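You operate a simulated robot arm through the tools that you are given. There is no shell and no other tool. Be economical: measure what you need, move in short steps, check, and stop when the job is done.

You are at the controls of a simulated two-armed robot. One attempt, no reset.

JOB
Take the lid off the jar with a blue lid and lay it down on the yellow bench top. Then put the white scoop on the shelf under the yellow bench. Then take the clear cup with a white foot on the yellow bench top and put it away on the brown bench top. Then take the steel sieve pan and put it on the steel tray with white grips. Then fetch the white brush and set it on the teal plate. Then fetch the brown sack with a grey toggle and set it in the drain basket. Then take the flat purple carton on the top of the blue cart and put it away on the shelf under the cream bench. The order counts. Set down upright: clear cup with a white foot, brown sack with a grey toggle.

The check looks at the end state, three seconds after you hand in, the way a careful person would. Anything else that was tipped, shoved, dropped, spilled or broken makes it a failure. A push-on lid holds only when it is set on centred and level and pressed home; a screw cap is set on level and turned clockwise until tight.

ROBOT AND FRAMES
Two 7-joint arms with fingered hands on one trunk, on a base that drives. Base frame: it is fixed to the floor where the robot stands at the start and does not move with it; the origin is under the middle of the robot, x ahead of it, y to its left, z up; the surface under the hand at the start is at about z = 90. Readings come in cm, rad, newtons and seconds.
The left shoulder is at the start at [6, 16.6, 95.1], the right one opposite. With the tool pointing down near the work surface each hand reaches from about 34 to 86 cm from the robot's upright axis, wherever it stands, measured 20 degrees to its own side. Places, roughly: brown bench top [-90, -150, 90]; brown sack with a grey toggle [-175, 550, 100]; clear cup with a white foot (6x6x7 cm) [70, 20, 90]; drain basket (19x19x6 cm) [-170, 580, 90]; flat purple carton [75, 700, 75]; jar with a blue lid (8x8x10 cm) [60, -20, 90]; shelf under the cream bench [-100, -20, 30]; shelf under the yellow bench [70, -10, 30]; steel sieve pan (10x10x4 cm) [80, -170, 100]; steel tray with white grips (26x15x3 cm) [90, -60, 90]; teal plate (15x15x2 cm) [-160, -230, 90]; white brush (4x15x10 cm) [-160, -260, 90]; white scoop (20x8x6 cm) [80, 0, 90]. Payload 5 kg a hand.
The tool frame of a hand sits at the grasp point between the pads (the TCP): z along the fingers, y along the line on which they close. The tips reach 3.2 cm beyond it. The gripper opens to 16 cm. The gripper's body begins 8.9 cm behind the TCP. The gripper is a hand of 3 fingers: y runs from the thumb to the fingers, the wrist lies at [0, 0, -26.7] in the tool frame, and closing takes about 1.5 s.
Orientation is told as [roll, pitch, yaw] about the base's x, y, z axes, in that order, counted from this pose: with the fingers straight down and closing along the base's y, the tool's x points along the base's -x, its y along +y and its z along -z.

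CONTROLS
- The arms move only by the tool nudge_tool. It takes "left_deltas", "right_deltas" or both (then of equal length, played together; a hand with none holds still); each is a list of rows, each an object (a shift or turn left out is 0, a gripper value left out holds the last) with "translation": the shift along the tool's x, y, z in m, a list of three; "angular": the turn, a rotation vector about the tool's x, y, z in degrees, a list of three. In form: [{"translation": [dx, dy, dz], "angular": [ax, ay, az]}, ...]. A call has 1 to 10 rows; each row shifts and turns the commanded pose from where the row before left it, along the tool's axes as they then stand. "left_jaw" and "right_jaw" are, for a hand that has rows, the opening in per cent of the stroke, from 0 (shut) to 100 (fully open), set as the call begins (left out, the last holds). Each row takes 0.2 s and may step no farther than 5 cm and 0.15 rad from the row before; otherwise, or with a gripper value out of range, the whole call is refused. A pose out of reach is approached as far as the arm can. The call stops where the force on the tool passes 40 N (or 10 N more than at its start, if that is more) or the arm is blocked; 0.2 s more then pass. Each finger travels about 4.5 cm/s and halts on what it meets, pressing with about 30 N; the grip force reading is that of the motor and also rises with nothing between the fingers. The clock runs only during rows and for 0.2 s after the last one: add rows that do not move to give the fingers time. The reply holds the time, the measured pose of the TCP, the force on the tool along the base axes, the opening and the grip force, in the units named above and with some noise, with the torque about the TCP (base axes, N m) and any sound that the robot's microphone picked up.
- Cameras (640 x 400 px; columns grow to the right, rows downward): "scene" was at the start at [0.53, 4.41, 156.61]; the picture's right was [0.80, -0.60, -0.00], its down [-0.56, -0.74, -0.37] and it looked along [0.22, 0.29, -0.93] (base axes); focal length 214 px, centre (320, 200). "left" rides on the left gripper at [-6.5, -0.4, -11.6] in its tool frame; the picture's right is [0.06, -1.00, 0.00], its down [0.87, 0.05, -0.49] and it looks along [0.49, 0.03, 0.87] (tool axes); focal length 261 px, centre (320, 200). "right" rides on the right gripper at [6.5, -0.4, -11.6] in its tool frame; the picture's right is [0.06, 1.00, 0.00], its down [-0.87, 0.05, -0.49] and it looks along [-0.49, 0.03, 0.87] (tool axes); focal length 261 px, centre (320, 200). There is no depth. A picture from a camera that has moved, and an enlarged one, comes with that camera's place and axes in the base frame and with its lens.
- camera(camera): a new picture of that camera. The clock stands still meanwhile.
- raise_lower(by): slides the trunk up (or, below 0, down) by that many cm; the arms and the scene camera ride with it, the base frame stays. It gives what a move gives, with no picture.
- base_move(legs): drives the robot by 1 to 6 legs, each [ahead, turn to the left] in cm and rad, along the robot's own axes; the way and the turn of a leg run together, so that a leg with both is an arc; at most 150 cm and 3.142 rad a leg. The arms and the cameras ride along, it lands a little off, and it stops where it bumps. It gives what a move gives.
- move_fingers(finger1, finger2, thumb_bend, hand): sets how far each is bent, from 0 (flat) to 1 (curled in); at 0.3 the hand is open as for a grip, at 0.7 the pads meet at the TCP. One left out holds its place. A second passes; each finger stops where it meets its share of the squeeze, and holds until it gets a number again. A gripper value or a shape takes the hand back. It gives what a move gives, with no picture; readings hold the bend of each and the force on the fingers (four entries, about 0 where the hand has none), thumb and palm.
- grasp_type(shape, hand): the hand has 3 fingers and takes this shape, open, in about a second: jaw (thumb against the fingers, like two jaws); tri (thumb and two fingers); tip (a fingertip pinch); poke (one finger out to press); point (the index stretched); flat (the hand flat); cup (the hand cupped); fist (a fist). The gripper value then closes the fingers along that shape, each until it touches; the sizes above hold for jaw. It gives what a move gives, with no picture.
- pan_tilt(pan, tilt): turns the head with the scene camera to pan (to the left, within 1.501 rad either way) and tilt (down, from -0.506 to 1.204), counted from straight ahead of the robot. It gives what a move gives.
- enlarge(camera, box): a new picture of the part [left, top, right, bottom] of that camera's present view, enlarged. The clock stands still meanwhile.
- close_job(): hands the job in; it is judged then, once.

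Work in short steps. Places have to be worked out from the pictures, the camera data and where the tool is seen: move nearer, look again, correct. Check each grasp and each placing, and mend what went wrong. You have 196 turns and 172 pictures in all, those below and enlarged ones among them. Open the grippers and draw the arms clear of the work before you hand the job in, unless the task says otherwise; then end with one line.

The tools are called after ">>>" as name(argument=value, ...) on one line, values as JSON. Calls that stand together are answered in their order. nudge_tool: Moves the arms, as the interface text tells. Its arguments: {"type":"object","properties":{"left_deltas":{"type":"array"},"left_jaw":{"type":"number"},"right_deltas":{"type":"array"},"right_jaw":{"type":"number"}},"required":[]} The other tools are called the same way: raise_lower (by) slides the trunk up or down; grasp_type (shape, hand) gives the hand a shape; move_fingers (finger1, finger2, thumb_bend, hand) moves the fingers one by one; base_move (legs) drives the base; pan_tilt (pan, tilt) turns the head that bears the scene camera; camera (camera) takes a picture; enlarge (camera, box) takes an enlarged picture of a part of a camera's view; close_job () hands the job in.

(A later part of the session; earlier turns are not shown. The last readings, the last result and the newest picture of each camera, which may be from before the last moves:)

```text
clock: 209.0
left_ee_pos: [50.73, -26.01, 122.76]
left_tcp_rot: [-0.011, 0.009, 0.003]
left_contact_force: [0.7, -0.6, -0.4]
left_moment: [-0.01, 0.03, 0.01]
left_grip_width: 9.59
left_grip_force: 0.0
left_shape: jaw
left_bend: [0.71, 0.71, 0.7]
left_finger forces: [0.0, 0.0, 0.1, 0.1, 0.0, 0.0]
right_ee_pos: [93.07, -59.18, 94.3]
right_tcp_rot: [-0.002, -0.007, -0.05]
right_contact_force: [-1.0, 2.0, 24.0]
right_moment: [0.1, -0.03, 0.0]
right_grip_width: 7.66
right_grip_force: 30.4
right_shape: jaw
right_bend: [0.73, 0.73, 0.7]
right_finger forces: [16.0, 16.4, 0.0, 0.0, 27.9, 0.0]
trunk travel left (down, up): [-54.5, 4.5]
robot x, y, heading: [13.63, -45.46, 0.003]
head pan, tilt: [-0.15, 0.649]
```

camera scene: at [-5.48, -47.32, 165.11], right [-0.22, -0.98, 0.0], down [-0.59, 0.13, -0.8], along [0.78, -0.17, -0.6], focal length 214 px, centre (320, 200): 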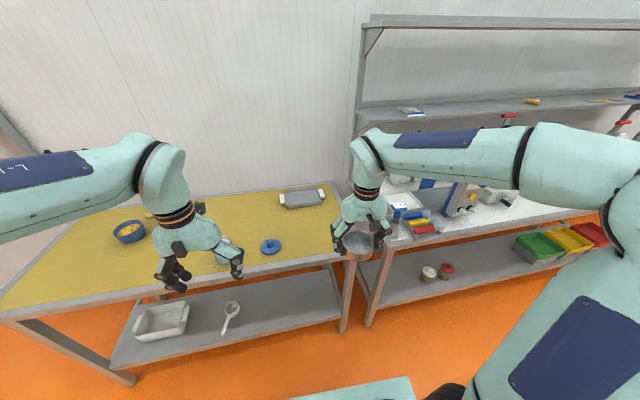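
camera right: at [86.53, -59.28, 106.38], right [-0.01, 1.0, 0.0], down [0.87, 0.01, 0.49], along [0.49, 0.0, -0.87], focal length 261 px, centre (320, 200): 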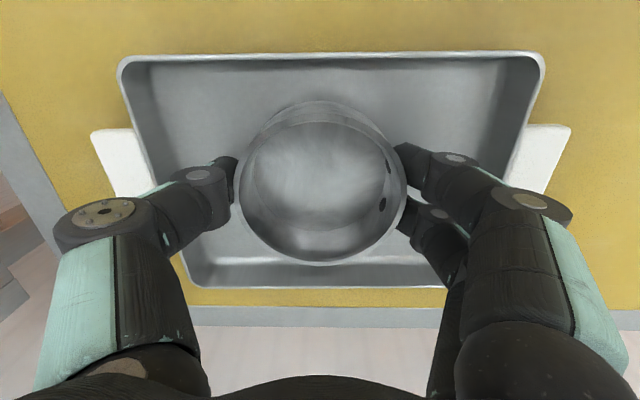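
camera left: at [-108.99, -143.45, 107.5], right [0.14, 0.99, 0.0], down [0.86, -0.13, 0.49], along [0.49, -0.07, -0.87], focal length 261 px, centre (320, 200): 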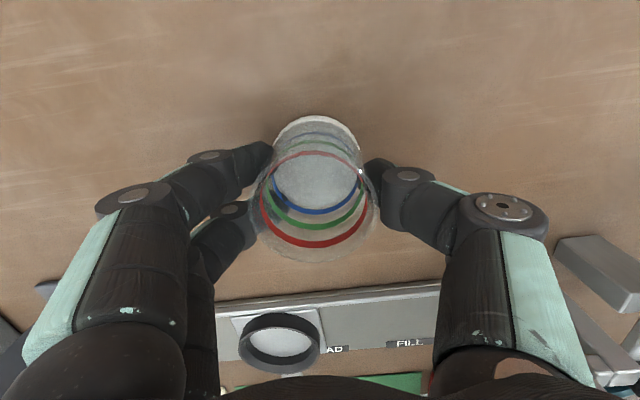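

Contact. Ease up slightly, release, rise and retract.

>>> nudge_tool(right_deltas=[{"translation": [0, 0, -0.006]}, {}])

>>> nudge_tool(right_deltas=[{}, {}, {}, {}, {}], right_jaw=75)

>>> nudge_tool(right_deltas=[{"translation": [0, 0, -0.03]}, {"translation": [0, 0, -0.045]}, {"translation": [0, 0, -0.045]}, {"translation": [0.045, 0, -0.02]}, {"translation": [0.045, 0, -0.02]}, {"translation": [0.045, 0, 0]}, {"translation": [0.045, 0, 0]}, {"translation": [0.045, 0, 0]}, {"translation": [0.045, 0, 0]}, {"translation": [0.045, 0, 0]}])

>>> enlarge(camera="scene", box=[180, 120, 420, 280])

```text
clock: 209.6
left_ee_pos: [50.92, -26.06, 122.74]
left_tcp_rot: [-0.01, 0.009, 0.005]
left_contact_force: [0.8, -0.3, -0.7]
left_moment: [0.0, -0.04, -0.01]
left_grip_width: 9.6
left_grip_force: 0.0
left_shape: jaw
left_bend: [0.71, 0.71, 0.7]
left_finger forces: [0.0, 0.0, 0.0, 0.0, 0.0, 0.1]
right_ee_pos: [93.04, -59.29, 94.39]
right_tcp_rot: [-0.003, 0.002, -0.051]
right_contact_force: [0.7, 2.3, 8.6]
right_moment: [0.21, -0.07, -0.01]
right_grip_width: 7.67
right_grip_force: 29.9
right_shape: jaw
right_bend: [0.73, 0.73, 0.7]
right_finger forces: [15.6, 16.6, 0.0, 0.1, 26.9, 0.1]
trunk travel left (down, up): [-54.5, 4.5]
robot x, y, heading: [13.83, -45.37, 0.008]
head pan, tilt: [-0.15, 0.649]
```

```text
clock: 210.8
left_ee_pos: [50.96, -26.06, 122.73]
left_tcp_rot: [-0.01, 0.01, 0.004]
left_contact_force: [-0.4, 0.6, 1.1]
left_moment: [-0.01, 0.05, 0.03]
left_grip_width: 9.61
left_grip_force: 0.1
left_shape: jaw
left_bend: [0.71, 0.71, 0.7]
left_finger forces: [0.1, 0.0, 0.1, 0.0, 0.0, 0.1]
right_ee_pos: [93.07, -59.34, 94.39]
right_tcp_rot: [-0.004, 0.0, -0.049]
right_contact_force: [1.0, 0.3, -0.4]
right_moment: [0.0, 0.0, -0.01]
right_grip_width: 11.96
right_grip_force: 0.0
right_shape: jaw
right_bend: [0.63, 0.63, 0.6]
right_finger forces: [0.0, 0.0, 0.1, 0.0, 0.0, 0.1]
trunk travel left (down, up): [-54.5, 4.5]
robot x, y, heading: [13.58, -45.4, -0.0]
head pan, tilt: [-0.15, 0.649]
```

```text
clock: 213.0
left_ee_pos: [50.86, -26.13, 122.55]
left_tcp_rot: [-0.011, 0.01, 0.004]
left_contact_force: [-1.0, 0.7, 0.0]
left_moment: [0.03, -0.06, 0.0]
left_grip_width: 9.57
left_grip_force: 0.1
left_shape: jaw
left_bend: [0.71, 0.71, 0.7]
left_finger forces: [0.1, 0.0, 0.0, 0.0, 0.0, 0.0]
right_ee_pos: [61.34, -57.62, 110.6]
right_tcp_rot: [-0.003, -0.002, -0.049]
right_contact_force: [0.1, -0.2, 0.4]
right_moment: [0.01, -0.04, 0.0]
right_grip_width: 11.97
right_grip_force: 0.0
right_shape: jaw
right_bend: [0.63, 0.63, 0.6]
right_finger forces: [0.0, 0.0, 0.0, 0.1, 0.0, 0.1]
trunk travel left (down, up): [-54.5, 4.5]
robot x, y, heading: [13.47, -45.28, 0.003]
head pan, tilt: [-0.15, 0.649]
```

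```text
2.50 times, centred on (300, 200) of scene
camera zoom: at [19.01, -46.83, 165.11], right [-0.15, -0.99, 0.0], down [-0.6, 0.09, -0.8], along [0.79, -0.12, -0.6], focal length 536 px, centre (370, 200)
```

zoom: 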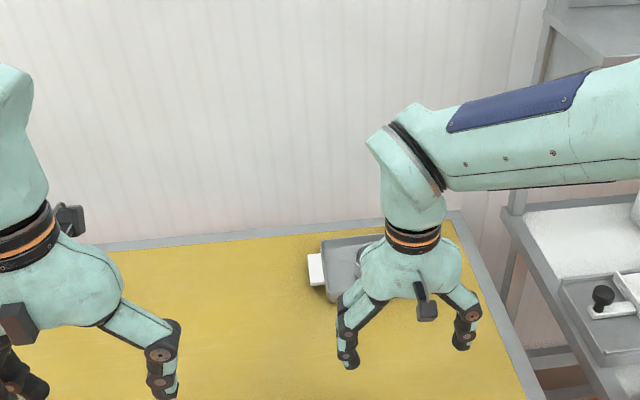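

The pan sits in the tray. For the brush I need the route to the second bench row; I back up, turn left (+y), and survey.

>>> base_move(legs=[[-22, 0], [0, 1.571]])

>>> pan_tilt(pan=0.75, tilt=0.3)

>>> camera(camera="scene")

```text
clock: 218.7
left_ee_pos: [-28.7, -8.65, 122.67]
left_tcp_rot: [-0.012, 0.012, 1.601]
left_contact_force: [0.0, 0.2, -0.3]
left_moment: [0.0, 0.01, -0.01]
left_grip_width: 9.62
left_grip_force: 0.1
left_shape: jaw
left_bend: [0.71, 0.71, 0.7]
left_finger forces: [0.0, 0.0, 0.0, 0.0, 0.1, 0.1]
right_ee_pos: [2.6, 2.7, 110.46]
right_tcp_rot: [-0.003, 0.0, 1.545]
right_contact_force: [0.1, -0.4, -0.4]
right_moment: [-0.04, -0.03, 0.0]
right_grip_width: 12.01
right_grip_force: 0.1
right_shape: jaw
right_bend: [0.63, 0.63, 0.6]
right_finger forces: [0.1, 0.1, 0.1, 0.1, 0.0, 0.0]
trunk travel left (down, up): [-54.5, 4.5]
robot x, y, heading: [-8.49, -45.7, 1.6]
head pan, tilt: [-0.15, 0.649]
```

```text
clock: 219.9
left_ee_pos: [-28.67, -8.69, 122.76]
left_tcp_rot: [-0.011, 0.009, 1.601]
left_contact_force: [0.2, -0.1, 0.3]
left_moment: [0.03, 0.02, 0.03]
left_grip_width: 9.62
left_grip_force: 0.1
left_shape: jaw
left_bend: [0.71, 0.71, 0.7]
left_finger forces: [0.0, 0.1, 0.0, 0.0, 0.0, 0.0]
right_ee_pos: [2.72, 2.74, 110.54]
right_tcp_rot: [-0.004, 0.0, 1.547]
right_contact_force: [-0.1, -0.8, 0.0]
right_moment: [0.01, -0.02, 0.02]
right_grip_width: 11.98
right_grip_force: 0.0
right_shape: jaw
right_bend: [0.63, 0.63, 0.6]
right_finger forces: [0.0, 0.0, 0.0, 0.0, 0.0, 0.0]
trunk travel left (down, up): [-54.5, 4.5]
robot x, y, heading: [-8.3, -45.49, 1.595]
head pan, tilt: [0.75, 0.3]
```

```text
51 pictures are left
camera scene: at [-14.69, -42.02, 168.28], right [0.71, 0.7, 0.0], down [0.21, -0.21, -0.96], along [-0.67, 0.68, -0.3], focal length 214 px, centre (320, 200)
```

scene: 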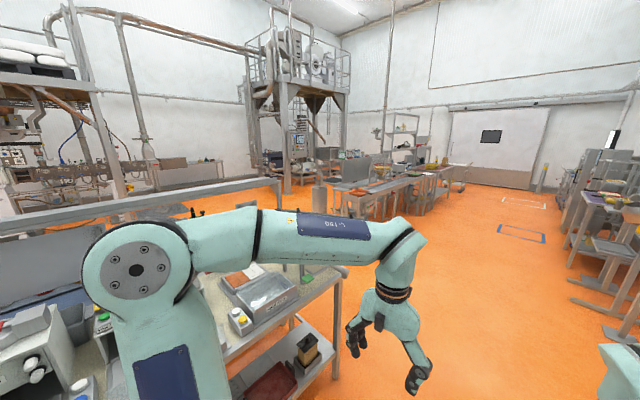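

Wide open floor exists on the far side of the second bench row. I take the aisle toward −y and look around the row end there.

>>> base_move(legs=[[0, 3.117], [150, 0], [140, 0]])

>>> pan_tilt(pan=-1.0, tilt=0.35)

>>> camera(camera="scene")

```text
clock: 241.3
left_ee_pos: [9.53, -370.72, 122.61]
left_tcp_rot: [-0.009, 0.012, -1.592]
left_contact_force: [-0.1, 0.0, -0.3]
left_moment: [-0.01, 0.01, -0.01]
left_grip_width: 9.63
left_grip_force: 0.0
left_shape: jaw
left_bend: [0.71, 0.71, 0.7]
left_finger forces: [0.1, 0.0, 0.0, 0.0, 0.1, 0.0]
right_ee_pos: [-22.35, -380.66, 110.47]
right_tcp_rot: [-0.003, 0.001, -1.644]
right_contact_force: [0.0, -0.3, 0.2]
right_moment: [0.04, 0.0, 0.0]
right_grip_width: 11.96
right_grip_force: 0.1
right_shape: jaw
right_bend: [0.63, 0.63, 0.6]
right_finger forces: [0.1, 0.0, 0.0, 0.0, 0.0, 0.0]
trunk travel left (down, up): [-54.5, 4.5]
robot x, y, heading: [-8.99, -333.03, -1.589]
head pan, tilt: [0.75, 0.3]
```

```text
clock: 243.1
left_ee_pos: [9.48, -370.85, 122.73]
left_tcp_rot: [-0.01, 0.01, -1.592]
left_contact_force: [0.4, -0.6, 0.2]
left_moment: [0.0, -0.02, 0.01]
left_grip_width: 9.58
left_grip_force: 0.1
left_shape: jaw
left_bend: [0.71, 0.71, 0.7]
left_finger forces: [0.0, 0.0, 0.1, 0.0, 0.1, 0.0]
right_ee_pos: [-22.3, -380.44, 110.54]
right_tcp_rot: [-0.003, 0.002, -1.643]
right_contact_force: [0.4, 0.5, 0.4]
right_moment: [-0.02, -0.03, -0.02]
right_grip_width: 11.99
right_grip_force: 0.1
right_shape: jaw
right_bend: [0.63, 0.63, 0.6]
right_finger forces: [0.0, 0.1, 0.0, 0.0, 0.0, 0.1]
trunk travel left (down, up): [-54.5, 4.5]
robot x, y, heading: [-8.95, -333.18, -1.591]
head pan, tilt: [-1.0, 0.351]
```

```text
50 pictures are left
camera scene: at [-16.77, -334.89, 167.81], right [-0.52, 0.85, 0.0], down [0.29, 0.18, -0.94], along [-0.8, -0.49, -0.34], focal length 214 px, centre (320, 200)
```

scene: 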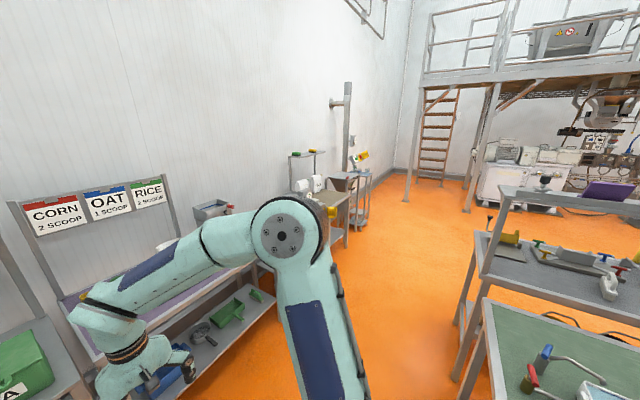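

Open floor to cross behind the rows, and the brush is visible at about [-162,-258]. I drive round to the far side of the second row.

>>> base_move(legs=[[31, 0], [0, -1.551], [150, 0], [76, 0], [0, -1.571], [85, 0]])

>>> pan_tilt(pan=-1.2, tilt=0.5)

>>> camera(camera="scene")

```text
clock: 267.8
left_ee_pos: [-255.78, -238.25, 122.62]
left_tcp_rot: [-0.009, 0.012, 1.593]
left_contact_force: [-0.2, 0.2, 0.0]
left_moment: [-0.03, 0.0, 0.03]
left_grip_width: 9.62
left_grip_force: 0.0
left_shape: jaw
left_bend: [0.71, 0.71, 0.7]
left_finger forces: [0.1, 0.1, 0.1, 0.0, 0.0, 0.0]
right_ee_pos: [-224.44, -227.1, 110.45]
right_tcp_rot: [-0.003, 0.001, 1.539]
right_contact_force: [-0.3, -0.1, 0.1]
right_moment: [0.0, 0.01, -0.03]
right_grip_width: 11.97
right_grip_force: 0.0
right_shape: jaw
right_bend: [0.63, 0.63, 0.6]
right_finger forces: [0.1, 0.1, 0.0, 0.1, 0.1, 0.1]
trunk travel left (down, up): [-54.5, 4.5]
robot x, y, heading: [-235.63, -275.16, 1.595]
head pan, tilt: [-1.0, 0.351]
```

```text
clock: 268.5
left_ee_pos: [-255.84, -238.36, 122.61]
left_tcp_rot: [-0.008, 0.01, 1.594]
left_contact_force: [-0.1, -0.3, 0.0]
left_moment: [0.03, 0.03, 0.04]
left_grip_width: 9.6
left_grip_force: 0.0
left_shape: jaw
left_bend: [0.71, 0.71, 0.7]
left_finger forces: [0.0, 0.0, 0.0, 0.0, 0.0, 0.0]
right_ee_pos: [-224.5, -227.32, 110.5]
right_tcp_rot: [-0.005, 0.002, 1.541]
right_contact_force: [-0.8, 0.7, 0.4]
right_moment: [-0.01, 0.0, -0.03]
right_grip_width: 11.95
right_grip_force: 0.1
right_shape: jaw
right_bend: [0.63, 0.63, 0.6]
right_finger forces: [0.1, 0.1, 0.1, 0.0, 0.0, 0.1]
trunk travel left (down, up): [-54.5, 4.5]
robot x, y, heading: [-235.96, -275.73, 1.594]
head pan, tilt: [-1.201, 0.499]
```

```text
49 pictures are left
camera scene: at [-227.13, -275.04, 166.45], right [0.38, -0.92, 0.0], down [-0.44, -0.18, -0.88], along [0.81, 0.34, -0.48], focal length 214 px, centre (320, 200)
```

scene: 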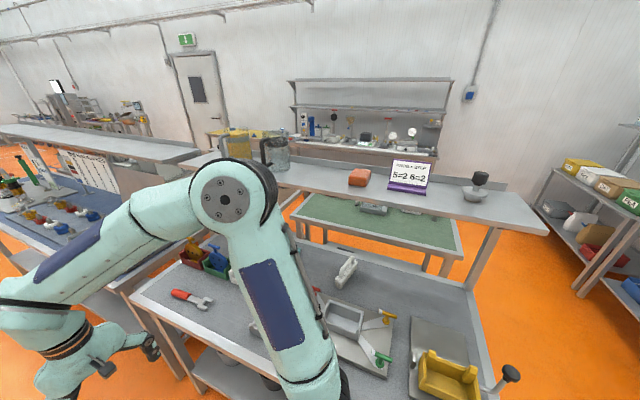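

The far side is accessible; brush at about [-161,-259]. I zoom on it before turning.

>>> enlarge(camera="scene", box=[290, 230, 450, 350])

>>> base_move(legs=[[12, 0], [0, -1.594]])

>>> pan_tilt(pan=0.1, tilt=0.7)

>>> camera(camera="scene")

```text
3.33 times, centred on (370, 290) of scene
camera zoom: at [-227.13, -275.04, 166.45], right [0.38, -0.92, 0.0], down [-0.44, -0.18, -0.88], along [0.81, 0.34, -0.48], focal length 715 px, centre (153, -100)
```

zoom: 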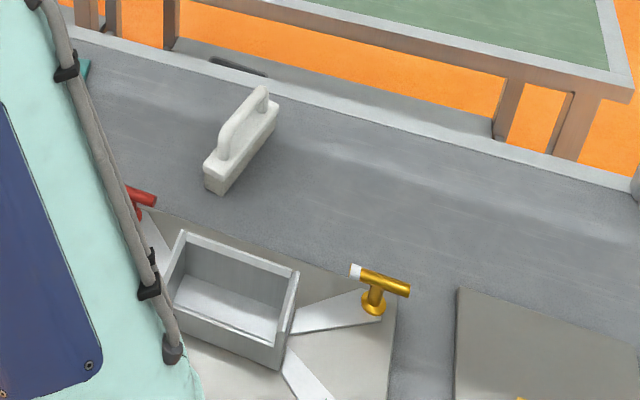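

```text
clock: 273.7
left_ee_pos: [-198.59, -244.38, 122.71]
left_tcp_rot: [-0.01, 0.011, 0.012]
left_contact_force: [0.1, -1.1, -1.1]
left_moment: [0.02, 0.0, -0.02]
left_grip_width: 9.59
left_grip_force: 0.1
left_shape: jaw
left_bend: [0.71, 0.71, 0.7]
left_finger forces: [0.0, 0.1, 0.1, 0.0, 0.0, 0.0]
right_ee_pos: [-187.91, -276.06, 110.53]
right_tcp_rot: [-0.004, 0.0, -0.046]
right_contact_force: [0.4, -0.2, -0.5]
right_moment: [0.04, 0.02, 0.01]
right_grip_width: 11.96
right_grip_force: 0.0
right_shape: jaw
right_bend: [0.63, 0.63, 0.6]
right_finger forces: [0.1, 0.0, 0.0, 0.0, 0.0, 0.0]
trunk travel left (down, up): [-54.5, 4.5]
robot x, y, heading: [-235.78, -264.17, 0.008]
head pan, tilt: [-1.201, 0.499]
```

```text
clock: 275.2
left_ee_pos: [-198.57, -244.29, 122.65]
left_tcp_rot: [-0.01, 0.01, 0.01]
left_contact_force: [0.4, 0.5, 0.0]
left_moment: [0.04, 0.04, -0.01]
left_grip_width: 9.58
left_grip_force: 0.0
left_shape: jaw
left_bend: [0.71, 0.71, 0.7]
left_finger forces: [0.0, 0.0, 0.0, 0.0, 0.0, 0.0]
right_ee_pos: [-187.99, -275.86, 110.55]
right_tcp_rot: [-0.003, 0.0, -0.045]
right_contact_force: [0.9, 1.8, -0.3]
right_moment: [0.01, 0.01, 0.0]
right_grip_width: 11.96
right_grip_force: 0.0
right_shape: jaw
right_bend: [0.63, 0.63, 0.6]
right_finger forces: [0.1, 0.0, 0.1, 0.1, 0.0, 0.0]
trunk travel left (down, up): [-54.5, 4.5]
robot x, y, heading: [-236.33, -263.9, 0.009]
head pan, tilt: [0.099, 0.7]
```

```text
47 pictures are left
camera scene: at [-230.39, -263.23, 164.67], right [0.11, -0.99, 0.0], down [-0.64, -0.07, -0.77], along [0.76, 0.08, -0.64], focal length 214 px, centre (320, 200)
```

scene: 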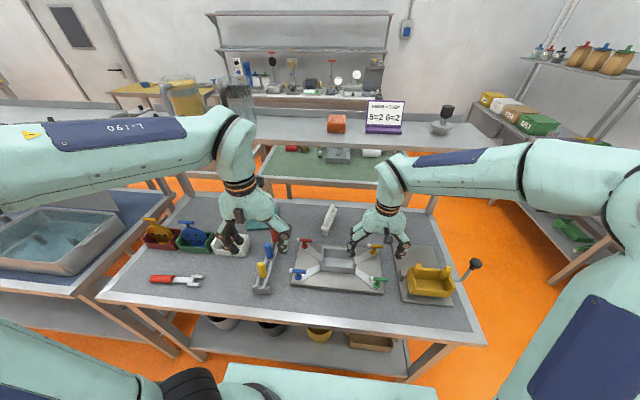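

Brush axis heads about −20°, centre [-161.5,-259.8]. I yaw and pitch the left hand by −20° (to stay clear of the overhead shelf).

>>> nudge_tool(left_deltas=[{"angular": [0, 0, 7]}, {"angular": [0, 0, 7]}, {"angular": [0, 0, 7]}, {"angular": [0, -7, 0]}, {"angular": [0, -7, 0]}, {"angular": [0, -7, 0]}, {}])

>>> nudge_tool(left_deltas=[{"translation": [-0.0364, -0.0021, 0.0304]}, {"translation": [-0.0364, -0.0021, 0.0304]}, {"translation": [-0.0364, -0.0021, 0.0304]}, {"translation": [-0.0364, -0.0021, 0.0304]}, {"translation": [-0.0364, -0.0021, 0.0304]}, {"translation": [-0.0364, -0.0021, 0.0304]}, {"translation": [-0.0364, -0.0021, 0.0304]}, {"translation": [-0.0364, -0.0021, 0.0304]}, {"translation": [-0.0364, -0.0021, 0.0304]}, {}])

>>> camera(camera="left")

>>> enlarge(camera="scene", box=[200, 130, 440, 290])

```text
clock: 276.8
left_ee_pos: [-198.61, -244.41, 122.67]
left_tcp_rot: [-0.012, -0.359, -0.351]
left_contact_force: [-1.1, -0.8, 0.1]
left_moment: [0.01, 0.01, 0.02]
left_grip_width: 9.6
left_grip_force: 0.0
left_shape: jaw
left_bend: [0.71, 0.71, 0.7]
left_finger forces: [0.1, 0.0, 0.0, 0.0, 0.0, 0.0]
right_ee_pos: [-187.77, -275.94, 110.49]
right_tcp_rot: [-0.004, 0.001, -0.043]
right_contact_force: [-0.7, -0.2, -0.7]
right_moment: [0.04, 0.01, -0.02]
right_grip_width: 12.0
right_grip_force: 0.0
right_shape: jaw
right_bend: [0.63, 0.63, 0.6]
right_finger forces: [0.0, 0.0, 0.0, 0.0, 0.0, 0.1]
trunk travel left (down, up): [-54.5, 4.5]
robot x, y, heading: [-235.66, -263.86, 0.016]
head pan, tilt: [0.099, 0.7]
```

```text
clock: 279.0
left_ee_pos: [-162.4, -260.25, 108.62]
left_tcp_rot: [-0.015, -0.362, -0.352]
left_contact_force: [-0.4, -0.2, 0.2]
left_moment: [-0.02, -0.01, -0.01]
left_grip_width: 9.59
left_grip_force: 0.1
left_shape: jaw
left_bend: [0.71, 0.71, 0.7]
left_finger forces: [0.0, 0.0, 0.1, 0.0, 0.0, 0.0]
right_ee_pos: [-188.23, -275.81, 110.64]
right_tcp_rot: [-0.006, -0.003, -0.045]
right_contact_force: [-0.6, -0.7, -0.4]
right_moment: [0.0, 0.03, -0.01]
right_grip_width: 11.98
right_grip_force: 0.0
right_shape: jaw
right_bend: [0.63, 0.63, 0.6]
right_finger forces: [0.0, 0.0, 0.0, 0.1, 0.0, 0.0]
trunk travel left (down, up): [-54.5, 4.5]
robot x, y, heading: [-235.92, -263.92, 0.016]
head pan, tilt: [0.099, 0.7]
```

```text
46 pictures are left
camera left: at [-160.69, -261.12, 121.84], right [-0.4, -0.92, -0.01], down [-0.91, 0.4, 0.15], along [-0.13, 0.07, -0.99], focal length 261 px, centre (320, 200)
```

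left: 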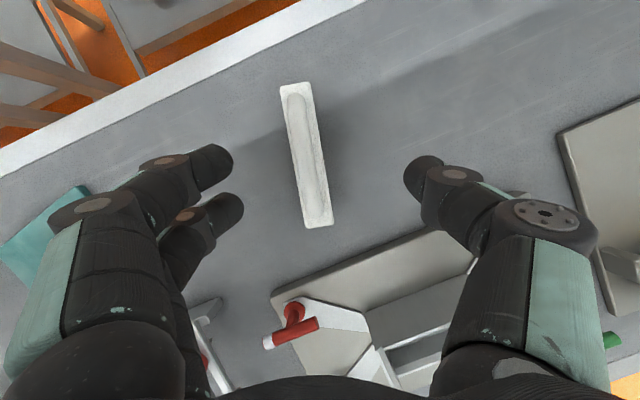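

```text
2.50 times, centred on (320, 210) of scene
camera zoom: at [-231.08, -263.03, 164.68], right [0.11, -0.99, 0.0], down [-0.64, -0.07, -0.77], along [0.76, 0.09, -0.64], focal length 536 px, centre (320, 175)
```

zoom: 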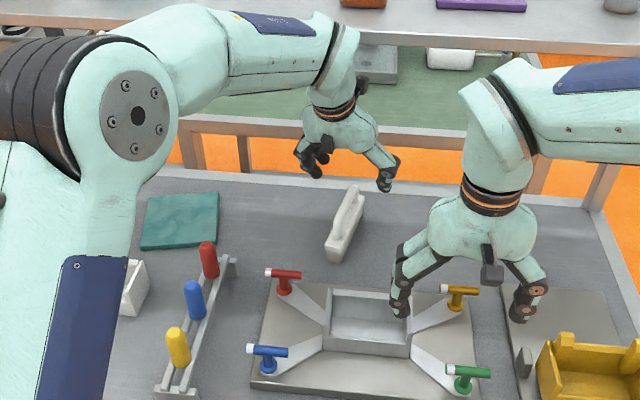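

Brush centre [-160,-260], axis −14°. I correct yaw by 6° and descend around the block.

>>> nudge_tool(left_deltas=[{"angular": [-2.05, 0, -5.64]}, {"translation": [0.0092, 0.0026, 0.0457]}, {"translation": [0.0092, 0.0026, 0.0457]}, {"translation": [0.007, 0.0026, 0.035]}, {}])

>>> camera(camera="left")

```text
clock: 280.2
left_ee_pos: [-159.54, -260.45, 95.99]
left_tcp_rot: [-0.015, -0.361, -0.246]
left_contact_force: [0.3, 0.0, 0.2]
left_moment: [0.03, -0.01, -0.01]
left_grip_width: 9.61
left_grip_force: 0.1
left_shape: jaw
left_bend: [0.71, 0.71, 0.7]
left_finger forces: [0.1, 0.0, 0.0, 0.0, 0.0, 0.0]
right_ee_pos: [-188.06, -275.85, 110.51]
right_tcp_rot: [-0.004, -0.002, -0.044]
right_contact_force: [0.2, -0.1, -0.2]
right_moment: [-0.01, 0.01, 0.03]
right_grip_width: 11.98
right_grip_force: 0.1
right_shape: jaw
right_bend: [0.63, 0.63, 0.6]
right_finger forces: [0.0, 0.0, 0.1, 0.0, 0.0, 0.1]
trunk travel left (down, up): [-54.5, 4.5]
robot x, y, heading: [-235.7, -263.82, 0.009]
head pan, tilt: [0.099, 0.7]
```

```text
44 pictures are left
camera left: at [-157.57, -261.13, 109.1], right [-0.3, -0.95, -0.01], down [-0.94, 0.3, 0.15], along [-0.14, 0.05, -0.99], focal length 261 px, centre (320, 200)
```

left: 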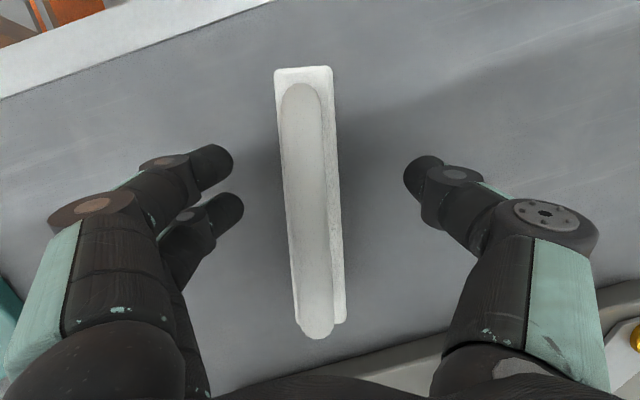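

Aligned. Lower 1.2 cm and close.

>>> nudge_tool(left_deltas=[{"translation": [0.0041, 0, 0.0113]}, {}])

>>> nudge_tool(left_deltas=[{}, {}, {}, {}, {}, {}, {}, {}], left_jaw=5)

>>> camera(camera="left")

```text
clock: 280.8
left_ee_pos: [-159.49, -260.4, 94.81]
left_tcp_rot: [-0.016, -0.357, -0.246]
left_contact_force: [-0.8, -0.1, 0.0]
left_moment: [-0.01, 0.01, -0.02]
left_grip_width: 9.6
left_grip_force: 0.0
left_shape: jaw
left_bend: [0.71, 0.71, 0.7]
left_finger forces: [0.0, 0.1, 0.1, 0.0, 0.0, 0.0]
right_ee_pos: [-187.8, -275.87, 110.55]
right_tcp_rot: [-0.004, 0.002, -0.044]
right_contact_force: [-0.1, 0.3, 0.7]
right_moment: [-0.01, -0.01, 0.02]
right_grip_width: 11.97
right_grip_force: 0.0
right_shape: jaw
right_bend: [0.63, 0.63, 0.6]
right_finger forces: [0.0, 0.0, 0.0, 0.0, 0.0, 0.0]
trunk travel left (down, up): [-54.5, 4.5]
robot x, y, heading: [-236.1, -264.14, 0.014]
head pan, tilt: [0.099, 0.7]
```

```text
clock: 282.6
left_ee_pos: [-159.42, -260.19, 94.69]
left_tcp_rot: [-0.015, -0.359, -0.246]
left_contact_force: [0.0, 0.7, -0.8]
left_moment: [0.02, -0.02, 0.02]
left_grip_width: 2.57
left_grip_force: 30.2
left_shape: jaw
left_bend: [0.73, 0.72, 0.71]
left_finger forces: [13.8, 13.5, 0.1, 0.0, 26.1, 0.0]
right_ee_pos: [-187.85, -275.87, 110.54]
right_tcp_rot: [-0.005, 0.0, -0.045]
right_contact_force: [0.1, -0.9, 0.7]
right_moment: [-0.02, -0.02, 0.02]
right_grip_width: 11.96
right_grip_force: 0.1
right_shape: jaw
right_bend: [0.63, 0.63, 0.6]
right_finger forces: [0.0, 0.0, 0.0, 0.1, 0.1, 0.0]
trunk travel left (down, up): [-54.5, 4.5]
robot x, y, heading: [-235.7, -264.24, 0.012]
head pan, tilt: [0.099, 0.7]
```

```text
43 pictures are left
camera left: at [-157.53, -261.0, 107.86], right [-0.3, -0.95, -0.01], down [-0.94, 0.3, 0.16], along [-0.15, 0.05, -0.99], focal length 261 px, centre (320, 200)
```

left: 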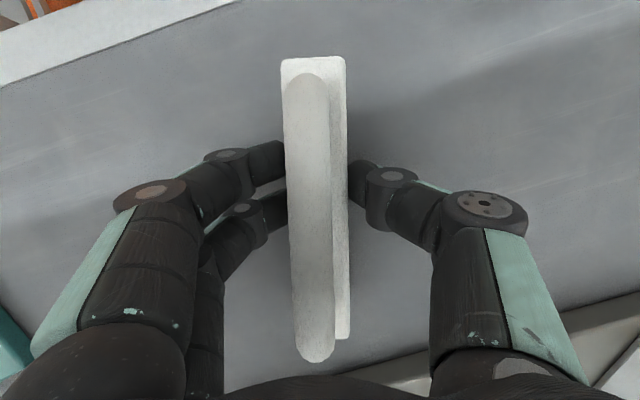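

Held well. I lift 13 cm and carry the brush 32 cm left to above the teal plate at [-161,-227.6], yawing it square.

>>> nudge_tool(left_deltas=[{"translation": [-0.0148, 0, -0.0407]}, {"translation": [-0.0148, 0, -0.0407]}, {"translation": [-0.0148, 0, -0.0407]}, {}])

>>> nudge_tool(left_deltas=[{"translation": [0.011, 0.0391, -0.004]}, {"translation": [0.011, 0.0391, -0.004]}, {"translation": [0.011, 0.0391, -0.004]}, {"translation": [0.011, 0.0391, -0.004]}, {"translation": [0.011, 0.0391, -0.004]}, {"translation": [0.011, 0.0391, -0.004]}, {"translation": [0.011, 0.0391, -0.004]}, {"translation": [0.011, 0.0391, -0.004]}, {"angular": [-2.4, 0, -6.6]}, {"angular": [-2.4, 0, -6.6]}])

>>> camera(camera="left")

>>> enlarge(camera="scene", box=[180, 130, 380, 270])

```text
clock: 283.8
left_ee_pos: [-163.21, -259.03, 102.46]
left_tcp_rot: [-0.01, -0.242, -0.249]
left_contact_force: [-0.1, 0.1, -0.1]
left_moment: [-0.01, 0.0, 0.03]
left_grip_width: 2.6
left_grip_force: 29.9
left_shape: jaw
left_bend: [0.73, 0.72, 0.71]
left_finger forces: [14.0, 13.6, 0.0, 0.1, 26.3, 0.1]
right_ee_pos: [-187.89, -275.85, 110.85]
right_tcp_rot: [-0.003, 0.0, -0.041]
right_contact_force: [0.2, -1.4, -0.2]
right_moment: [0.01, 0.03, -0.01]
right_grip_width: 11.97
right_grip_force: 0.1
right_shape: jaw
right_bend: [0.63, 0.63, 0.6]
right_finger forces: [0.0, 0.0, 0.0, 0.1, 0.0, 0.1]
trunk travel left (down, up): [-54.5, 4.5]
robot x, y, heading: [-235.79, -264.22, 0.017]
head pan, tilt: [0.099, 0.7]
stopped in row 4 (left hand): the arm was blocked; the commanded pose is now the measured one
```

```text
clock: 286.0
left_ee_pos: [-164.14, -226.47, 103.66]
left_tcp_rot: [0.015, -0.251, -0.012]
left_contact_force: [0.0, 0.6, -0.7]
left_moment: [0.0, 0.04, -0.02]
left_grip_width: 2.58
left_grip_force: 30.0
left_shape: jaw
left_bend: [0.73, 0.72, 0.71]
left_finger forces: [14.3, 13.5, 0.1, 0.0, 25.6, 0.0]
right_ee_pos: [-188.03, -275.87, 110.59]
right_tcp_rot: [-0.004, 0.0, -0.043]
right_contact_force: [0.0, -0.2, 0.5]
right_moment: [0.03, 0.01, -0.01]
right_grip_width: 11.98
right_grip_force: 0.1
right_shape: jaw
right_bend: [0.63, 0.63, 0.6]
right_finger forces: [0.1, 0.1, 0.0, 0.1, 0.0, 0.0]
trunk travel left (down, up): [-54.5, 4.5]
robot x, y, heading: [-236.1, -264.2, 0.009]
head pan, tilt: [0.099, 0.7]
```

```text
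42 pictures are left
camera left: at [-160.71, -227.16, 116.41], right [-0.07, -1.0, -0.03], down [-0.96, 0.06, 0.26], along [-0.26, 0.05, -0.97], focal length 261 px, centre (320, 200)
```

left: 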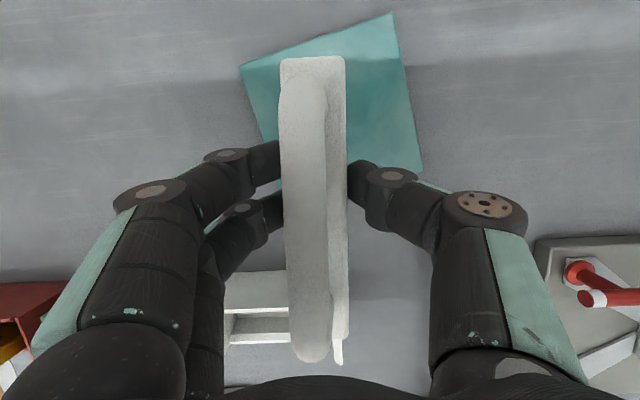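

```text
2.86 times, centred on (280, 200) of scene
camera zoom: at [-230.42, -263.18, 164.67], right [0.11, -0.99, 0.0], down [-0.64, -0.07, -0.76], along [0.76, 0.08, -0.64], focal length 613 px, centre (434, 200)
```

zoom: 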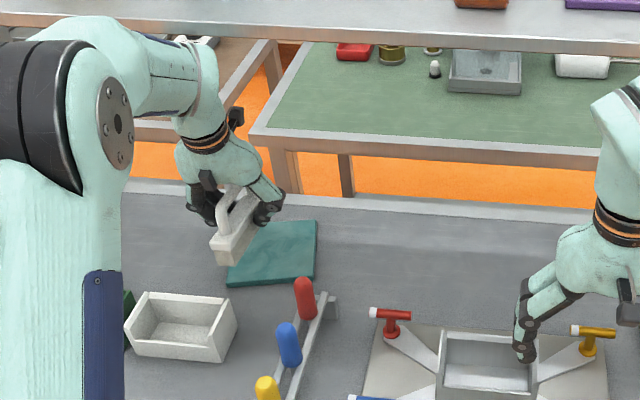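

Blocked once on the lift but recovered. The plate is centred at [-160,-227.5], turned about +14°. I match yaw, re-level the brush and shift over the plate.

>>> nudge_tool(left_deltas=[{"angular": [-1.9, 0, -7.2]}, {"angular": [-1.9, 0, -7.2]}, {"angular": [0, -6, 0]}, {"translation": [-0.017, -0.0097, 0.006]}, {"translation": [-0.017, -0.0097, 0.006]}, {}])

>>> camera(camera="left")

>>> camera(camera="scene")

```text
clock: 287.4
left_ee_pos: [-159.94, -227.33, 103.52]
left_tcp_rot: [0.017, -0.362, 0.244]
left_contact_force: [0.3, 0.1, -1.7]
left_moment: [0.01, 0.03, 0.01]
left_grip_width: 2.56
left_grip_force: 30.1
left_shape: jaw
left_bend: [0.73, 0.72, 0.71]
left_finger forces: [14.4, 13.5, 0.0, 0.0, 25.5, 0.0]
right_ee_pos: [-187.94, -275.9, 110.54]
right_tcp_rot: [-0.004, 0.0, -0.045]
right_contact_force: [0.4, -0.6, -0.4]
right_moment: [0.01, 0.03, -0.01]
right_grip_width: 11.95
right_grip_force: 0.1
right_shape: jaw
right_bend: [0.63, 0.63, 0.6]
right_finger forces: [0.0, 0.0, 0.0, 0.0, 0.1, 0.1]
trunk travel left (down, up): [-54.5, 4.5]
robot x, y, heading: [-236.02, -264.16, 0.008]
head pan, tilt: [0.099, 0.7]
```

```text
40 pictures are left
camera left: at [-157.86, -227.59, 116.74], right [0.19, -0.98, -0.04], down [-0.97, -0.19, 0.15], along [-0.16, 0.01, -0.99], focal length 261 px, centre (320, 200)
```

left: 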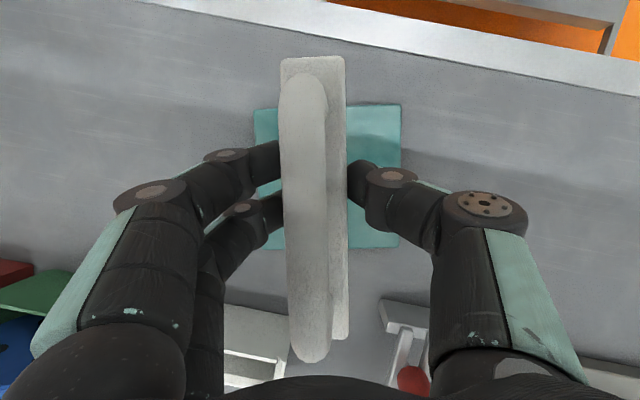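

```text
39 pictures are left
camera scene: at [-230.43, -263.2, 164.67], right [0.11, -0.99, 0.0], down [-0.64, -0.07, -0.76], along [0.76, 0.08, -0.64], focal length 214 px, centre (320, 200)
```

scene: 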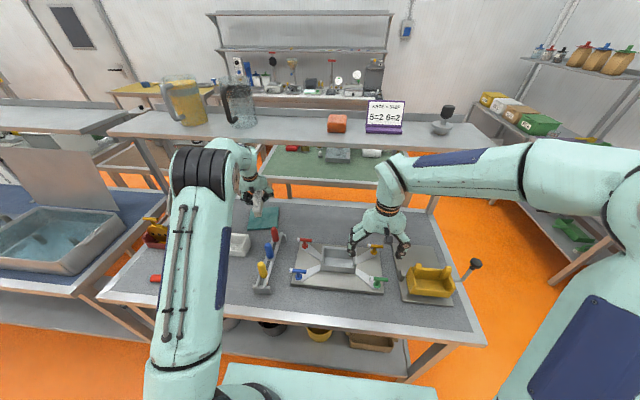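

Centred over the plate, shelf items untouched. Lower and creep to contact.

>>> nudge_tool(left_deltas=[{"translation": [0.0103, 0, 0.0282]}, {"translation": [0.0085, 0, 0.0235]}, {"translation": [0.0014, 0, 0.0038]}, {"translation": [0.0007, 0, 0.0019]}, {"translation": [0.0007, 0, 0.0019]}, {"translation": [0.0007, 0, 0.0019]}, {"translation": [0.0007, 0, 0.0019]}])

```text
clock: 289.0
left_ee_pos: [-160.14, -227.35, 96.7]
left_tcp_rot: [0.017, -0.36, 0.244]
left_contact_force: [0.1, -0.5, -1.4]
left_moment: [-0.01, -0.01, 0.01]
left_grip_width: 2.57
left_grip_force: 29.4
left_shape: jaw
left_bend: [0.73, 0.72, 0.71]
left_finger forces: [14.2, 13.4, 0.0, 0.0, 25.5, 0.0]
right_ee_pos: [-187.84, -275.89, 110.49]
right_tcp_rot: [-0.005, 0.0, -0.045]
right_contact_force: [0.1, -0.3, 0.4]
right_moment: [0.0, 0.04, -0.01]
right_grip_width: 11.96
right_grip_force: 0.0
right_shape: jaw
right_bend: [0.63, 0.63, 0.6]
right_finger forces: [0.0, 0.0, 0.1, 0.0, 0.1, 0.0]
trunk travel left (down, up): [-54.5, 4.5]
robot x, y, heading: [-235.94, -263.79, 0.007]
head pan, tilt: [0.099, 0.7]
```

>>> nudge_tool(left_deltas=[{"translation": [0.0007, 0, 0.0019]}, {"translation": [0.0007, 0, 0.0019]}, {"translation": [0.0007, 0, 0.0019]}, {"translation": [0.0007, 0, 0.0019]}, {"translation": [0.0007, 0, 0.0019]}, {"translation": [0.0007, 0, 0.0019]}])

```text
clock: 290.4
left_ee_pos: [-160.14, -227.43, 95.93]
left_tcp_rot: [0.017, -0.366, 0.244]
left_contact_force: [-1.8, -0.7, 13.4]
left_moment: [0.21, 0.0, 0.02]
left_grip_width: 2.61
left_grip_force: 30.1
left_shape: jaw
left_bend: [0.73, 0.73, 0.71]
left_finger forces: [14.8, 15.8, 0.1, 0.0, 26.6, 0.1]
right_ee_pos: [-188.06, -275.96, 110.48]
right_tcp_rot: [-0.005, -0.002, -0.043]
right_contact_force: [-0.3, 0.5, 0.3]
right_moment: [0.02, 0.02, 0.06]
right_grip_width: 11.98
right_grip_force: 0.0
right_shape: jaw
right_bend: [0.63, 0.63, 0.6]
right_finger forces: [0.0, 0.1, 0.1, 0.1, 0.0, 0.0]
trunk travel left (down, up): [-54.5, 4.5]
robot x, y, heading: [-236.04, -263.75, 0.014]
head pan, tilt: [0.099, 0.7]
```

Contact. Open and withdraw upward along the tool axis.

>>> nudge_tool(left_deltas=[{}, {}, {}, {}, {}], left_jaw=55)

>>> nudge_tool(left_deltas=[{"translation": [0, 0, -0.03]}, {"translation": [0, 0, -0.045]}, {"translation": [0, 0, -0.045]}, {"translation": [0.01, 0, -0.045]}, {"translation": [0.035, 0, -0.02]}, {"translation": [0.035, 0, -0.02]}, {"translation": [0.035, 0, -0.02]}, {}])

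>>> enlarge(camera="scene", box=[180, 130, 380, 270])

```text
clock: 291.6
left_ee_pos: [-160.09, -227.4, 95.65]
left_tcp_rot: [0.018, -0.361, 0.246]
left_contact_force: [0.1, 0.7, -0.5]
left_moment: [0.01, -0.02, 0.03]
left_grip_width: 8.72
left_grip_force: 0.1
left_shape: jaw
left_bend: [0.72, 0.72, 0.7]
left_finger forces: [0.0, 0.0, 0.0, 0.1, 0.0, 0.0]
right_ee_pos: [-187.91, -275.9, 110.56]
right_tcp_rot: [-0.003, 0.002, -0.043]
right_contact_force: [-0.1, -0.6, 0.0]
right_moment: [0.0, -0.01, 0.0]
right_grip_width: 11.97
right_grip_force: 0.0
right_shape: jaw
right_bend: [0.63, 0.63, 0.6]
right_finger forces: [0.1, 0.1, 0.1, 0.0, 0.1, 0.1]
trunk travel left (down, up): [-54.5, 4.5]
robot x, y, heading: [-235.65, -263.79, 0.013]
head pan, tilt: [0.099, 0.7]
```

```text
clock: 293.4
left_ee_pos: [-178.33, -232.57, 112.53]
left_tcp_rot: [0.017, -0.361, 0.245]
left_contact_force: [0.7, -0.5, -0.3]
left_moment: [0.0, 0.02, 0.03]
left_grip_width: 8.73
left_grip_force: 0.1
left_shape: jaw
left_bend: [0.72, 0.72, 0.7]
left_finger forces: [0.1, 0.0, 0.1, 0.0, 0.1, 0.0]
right_ee_pos: [-187.83, -275.88, 110.41]
right_tcp_rot: [-0.003, 0.001, -0.043]
right_contact_force: [0.7, -0.4, 0.8]
right_moment: [-0.03, 0.0, 0.04]
right_grip_width: 11.95
right_grip_force: 0.1
right_shape: jaw
right_bend: [0.63, 0.63, 0.6]
right_finger forces: [0.0, 0.0, 0.0, 0.0, 0.0, 0.1]
trunk travel left (down, up): [-54.5, 4.5]
robot x, y, heading: [-236.15, -264.37, 0.013]
head pan, tilt: [0.099, 0.7]
```

```text
2.86 times, centred on (280, 200) of scene
camera zoom: at [-230.36, -263.23, 164.67], right [0.11, -0.99, 0.0], down [-0.64, -0.07, -0.76], along [0.76, 0.08, -0.64], focal length 613 px, centre (434, 200)
```

zoom: 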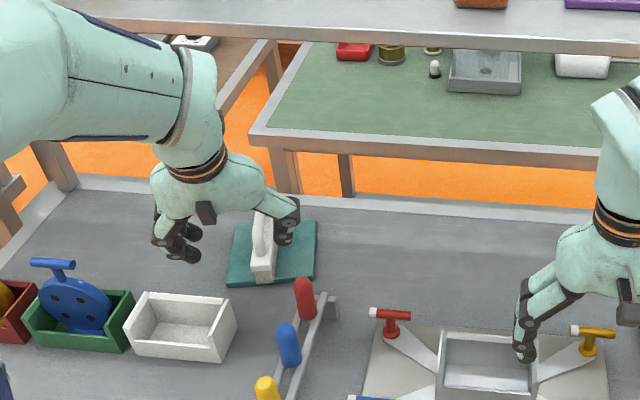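

Brush is on the teal plate. Now I fold the left arm back and head to the +y part of the room, driving in stages.

>>> nudge_tool(left_deltas=[{"translation": [0.04, 0, -0.015], "angular": [0, 7, 0]}, {"translation": [0.04, 0, -0.015], "angular": [0, 7, 0]}, {"translation": [0.04, 0, 0], "angular": [0, 6, 0]}, {"translation": [0.04, 0, 0], "angular": [0, 0, 7]}, {"angular": [0, 0, 7]}, {}], right_deltas=[{"translation": [0.02, 0, -0.02]}, {"translation": [0, 0, -0.04]}, {}, {}, {}, {}])

>>> base_move(legs=[[-45, 0], [0, 1.557], [150, 0], [150, 0], [80, 0]])

>>> pan_tilt(pan=0, tilt=0.2)

>>> camera(camera="scene")

```text
clock: 294.8
left_ee_pos: [-194.11, -236.11, 112.67]
left_tcp_rot: [0.016, -0.008, 0.005]
left_contact_force: [0.0, 0.0, 0.5]
left_moment: [-0.01, 0.0, 0.0]
left_grip_width: 8.78
left_grip_force: 0.1
left_shape: jaw
left_bend: [0.72, 0.72, 0.7]
left_finger forces: [0.0, 0.1, 0.0, 0.1, 0.1, 0.0]
right_ee_pos: [-189.94, -275.73, 116.45]
right_tcp_rot: [-0.005, -0.001, -0.043]
right_contact_force: [0.7, 0.0, 0.7]
right_moment: [-0.01, -0.02, 0.03]
right_grip_width: 11.97
right_grip_force: 0.1
right_shape: jaw
right_bend: [0.63, 0.63, 0.6]
right_finger forces: [0.1, 0.0, 0.0, 0.0, 0.0, 0.1]
trunk travel left (down, up): [-54.5, 4.5]
robot x, y, heading: [-235.98, -263.72, 0.013]
head pan, tilt: [0.099, 0.7]
```

```text
clock: 319.2
left_ee_pos: [-330.15, 150.31, 112.6]
left_tcp_rot: [0.02, -0.008, 1.637]
left_contact_force: [-0.3, -0.6, 0.7]
left_moment: [-0.01, -0.01, -0.04]
left_grip_width: 8.8
left_grip_force: 0.1
left_shape: jaw
left_bend: [0.72, 0.72, 0.7]
left_finger forces: [0.1, 0.1, 0.0, 0.0, 0.1, 0.0]
right_ee_pos: [-290.7, 156.73, 116.32]
right_tcp_rot: [-0.004, 0.0, 1.586]
right_contact_force: [0.9, -0.4, 0.5]
right_moment: [0.01, -0.02, -0.02]
right_grip_width: 11.96
right_grip_force: 0.0
right_shape: jaw
right_bend: [0.63, 0.63, 0.6]
right_finger forces: [0.0, 0.0, 0.0, 0.0, 0.0, 0.0]
trunk travel left (down, up): [-54.5, 4.5]
robot x, y, heading: [-299.91, 110.08, 1.643]
head pan, tilt: [0.099, 0.7]
```

```text
clock: 320.2
left_ee_pos: [-330.12, 150.4, 112.72]
left_tcp_rot: [0.019, -0.009, 1.636]
left_contact_force: [0.2, -1.5, 0.3]
left_moment: [-0.01, 0.03, 0.03]
left_grip_width: 8.77
left_grip_force: 0.1
left_shape: jaw
left_bend: [0.72, 0.72, 0.7]
left_finger forces: [0.0, 0.0, 0.0, 0.0, 0.1, 0.0]
right_ee_pos: [-290.77, 156.67, 116.43]
right_tcp_rot: [-0.004, 0.001, 1.588]
right_contact_force: [-0.2, 0.5, -0.3]
right_moment: [0.01, 0.01, -0.01]
right_grip_width: 11.98
right_grip_force: 0.0
right_shape: jaw
right_bend: [0.63, 0.63, 0.6]
right_finger forces: [0.1, 0.0, 0.1, 0.1, 0.0, 0.0]
trunk travel left (down, up): [-54.5, 4.5]
robot x, y, heading: [-299.65, 109.99, 1.641]
head pan, tilt: [0.0, 0.201]
```

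```text
37 pictures are left
camera scene: at [-300.14, 116.29, 169.21], right [1.0, 0.07, 0.0], down [0.01, -0.2, -0.98], along [-0.07, 0.98, -0.2], focal length 214 px, centre (320, 200)
```

scene: 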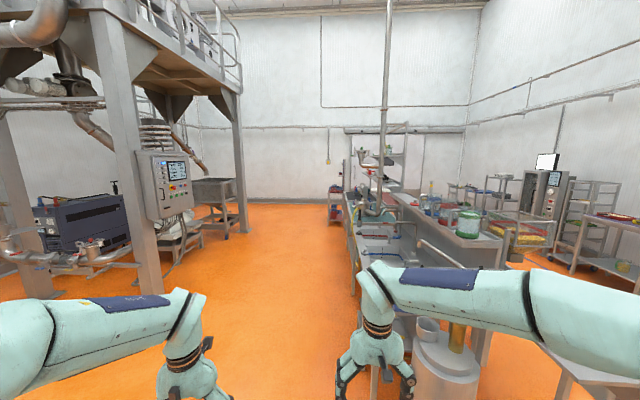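

The sack's counter is best reached from the aisle on its right. I check the cross passage to my right.

>>> pan_tilt(pan=-1.0, tilt=0.35)

>>> camera(camera="scene")

```text
clock: 321.4
left_ee_pos: [-330.09, 150.34, 112.61]
left_tcp_rot: [0.018, -0.008, 1.636]
left_contact_force: [0.1, -0.3, -0.1]
left_moment: [0.0, 0.01, 0.0]
left_grip_width: 8.8
left_grip_force: 0.0
left_shape: jaw
left_bend: [0.72, 0.72, 0.7]
left_finger forces: [0.1, 0.0, 0.1, 0.0, 0.0, 0.0]
right_ee_pos: [-290.75, 156.68, 116.33]
right_tcp_rot: [-0.003, -0.001, 1.586]
right_contact_force: [-0.1, 0.3, -1.1]
right_moment: [-0.02, -0.01, -0.01]
right_grip_width: 11.96
right_grip_force: 0.2
right_shape: jaw
right_bend: [0.63, 0.63, 0.6]
right_finger forces: [0.0, 0.1, 0.0, 0.0, 0.1, 0.0]
trunk travel left (down, up): [-54.5, 4.5]
robot x, y, heading: [-299.63, 109.92, 1.641]
head pan, tilt: [-1.0, 0.351]
```

```text
36 pictures are left
camera scene: at [-292.03, 112.57, 167.81], right [0.6, -0.8, 0.0], down [-0.28, -0.21, -0.94], along [0.75, 0.56, -0.34], focal length 214 px, centre (320, 200)
```

scene: 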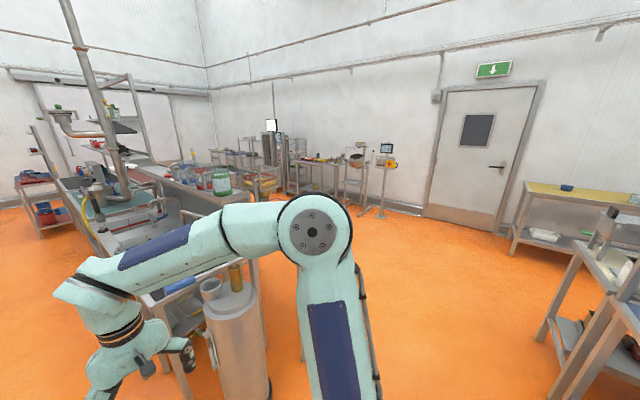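

Open floor to the right. I cross to x≈-80, then go +y along the counter's right side.

>>> base_move(legs=[[0, -1.641], [150, 0], [65, 0], [0, 1.571], [150, 0], [150, 0]])

>>> pan_tilt(pan=0.6, tilt=0.4)

>>> camera(camera="scene")

```text
clock: 354.2
left_ee_pos: [-127.74, 463.35, 112.66]
left_tcp_rot: [0.02, -0.006, 1.605]
left_contact_force: [0.1, -0.8, -0.8]
left_moment: [-0.02, 0.0, 0.0]
left_grip_width: 8.75
left_grip_force: 0.1
left_shape: jaw
left_bend: [0.72, 0.72, 0.7]
left_finger forces: [0.0, 0.0, 0.1, 0.0, 0.0, 0.0]
right_ee_pos: [-88.25, 468.52, 116.37]
right_tcp_rot: [-0.005, 0.0, 1.557]
right_contact_force: [0.5, 0.1, 0.1]
right_moment: [-0.02, -0.03, -0.03]
right_grip_width: 11.95
right_grip_force: 0.1
right_shape: jaw
right_bend: [0.63, 0.63, 0.6]
right_finger forces: [0.1, 0.0, 0.1, 0.1, 0.0, 0.0]
trunk travel left (down, up): [-54.5, 4.5]
robot x, y, heading: [-98.83, 422.03, 1.606]
head pan, tilt: [-1.0, 0.351]
```

```text
clock: 355.9
left_ee_pos: [-127.73, 463.36, 112.7]
left_tcp_rot: [0.019, -0.01, 1.606]
left_contact_force: [-0.7, -0.7, -0.2]
left_moment: [0.03, 0.02, 0.01]
left_grip_width: 8.77
left_grip_force: 0.0
left_shape: jaw
left_bend: [0.72, 0.72, 0.7]
left_finger forces: [0.0, 0.1, 0.0, 0.0, 0.0, 0.0]
right_ee_pos: [-88.16, 468.44, 116.36]
right_tcp_rot: [-0.003, 0.0, 1.557]
right_contact_force: [-0.3, 0.7, -0.3]
right_moment: [-0.03, -0.03, 0.02]
right_grip_width: 11.96
right_grip_force: 0.1
right_shape: jaw
right_bend: [0.63, 0.63, 0.6]
right_finger forces: [0.0, 0.0, 0.0, 0.0, 0.0, 0.0]
trunk travel left (down, up): [-54.5, 4.5]
robot x, y, heading: [-98.94, 422.2, 1.609]
head pan, tilt: [0.6, 0.4]
```

```text
35 pictures are left
camera scene: at [-104.02, 426.54, 167.36], right [0.8, 0.6, 0.0], down [0.23, -0.31, -0.92], along [-0.55, 0.74, -0.39], focal length 214 px, centre (320, 200)
```

scene: 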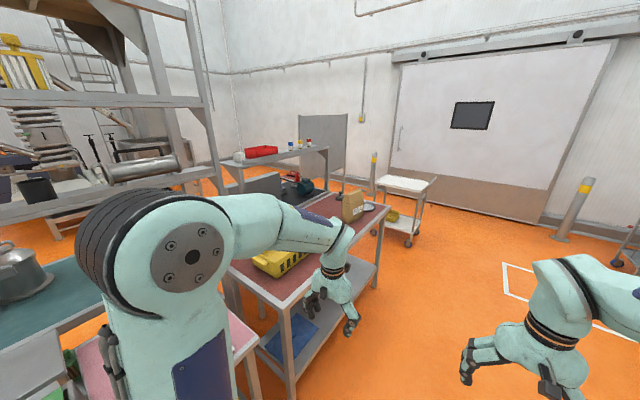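

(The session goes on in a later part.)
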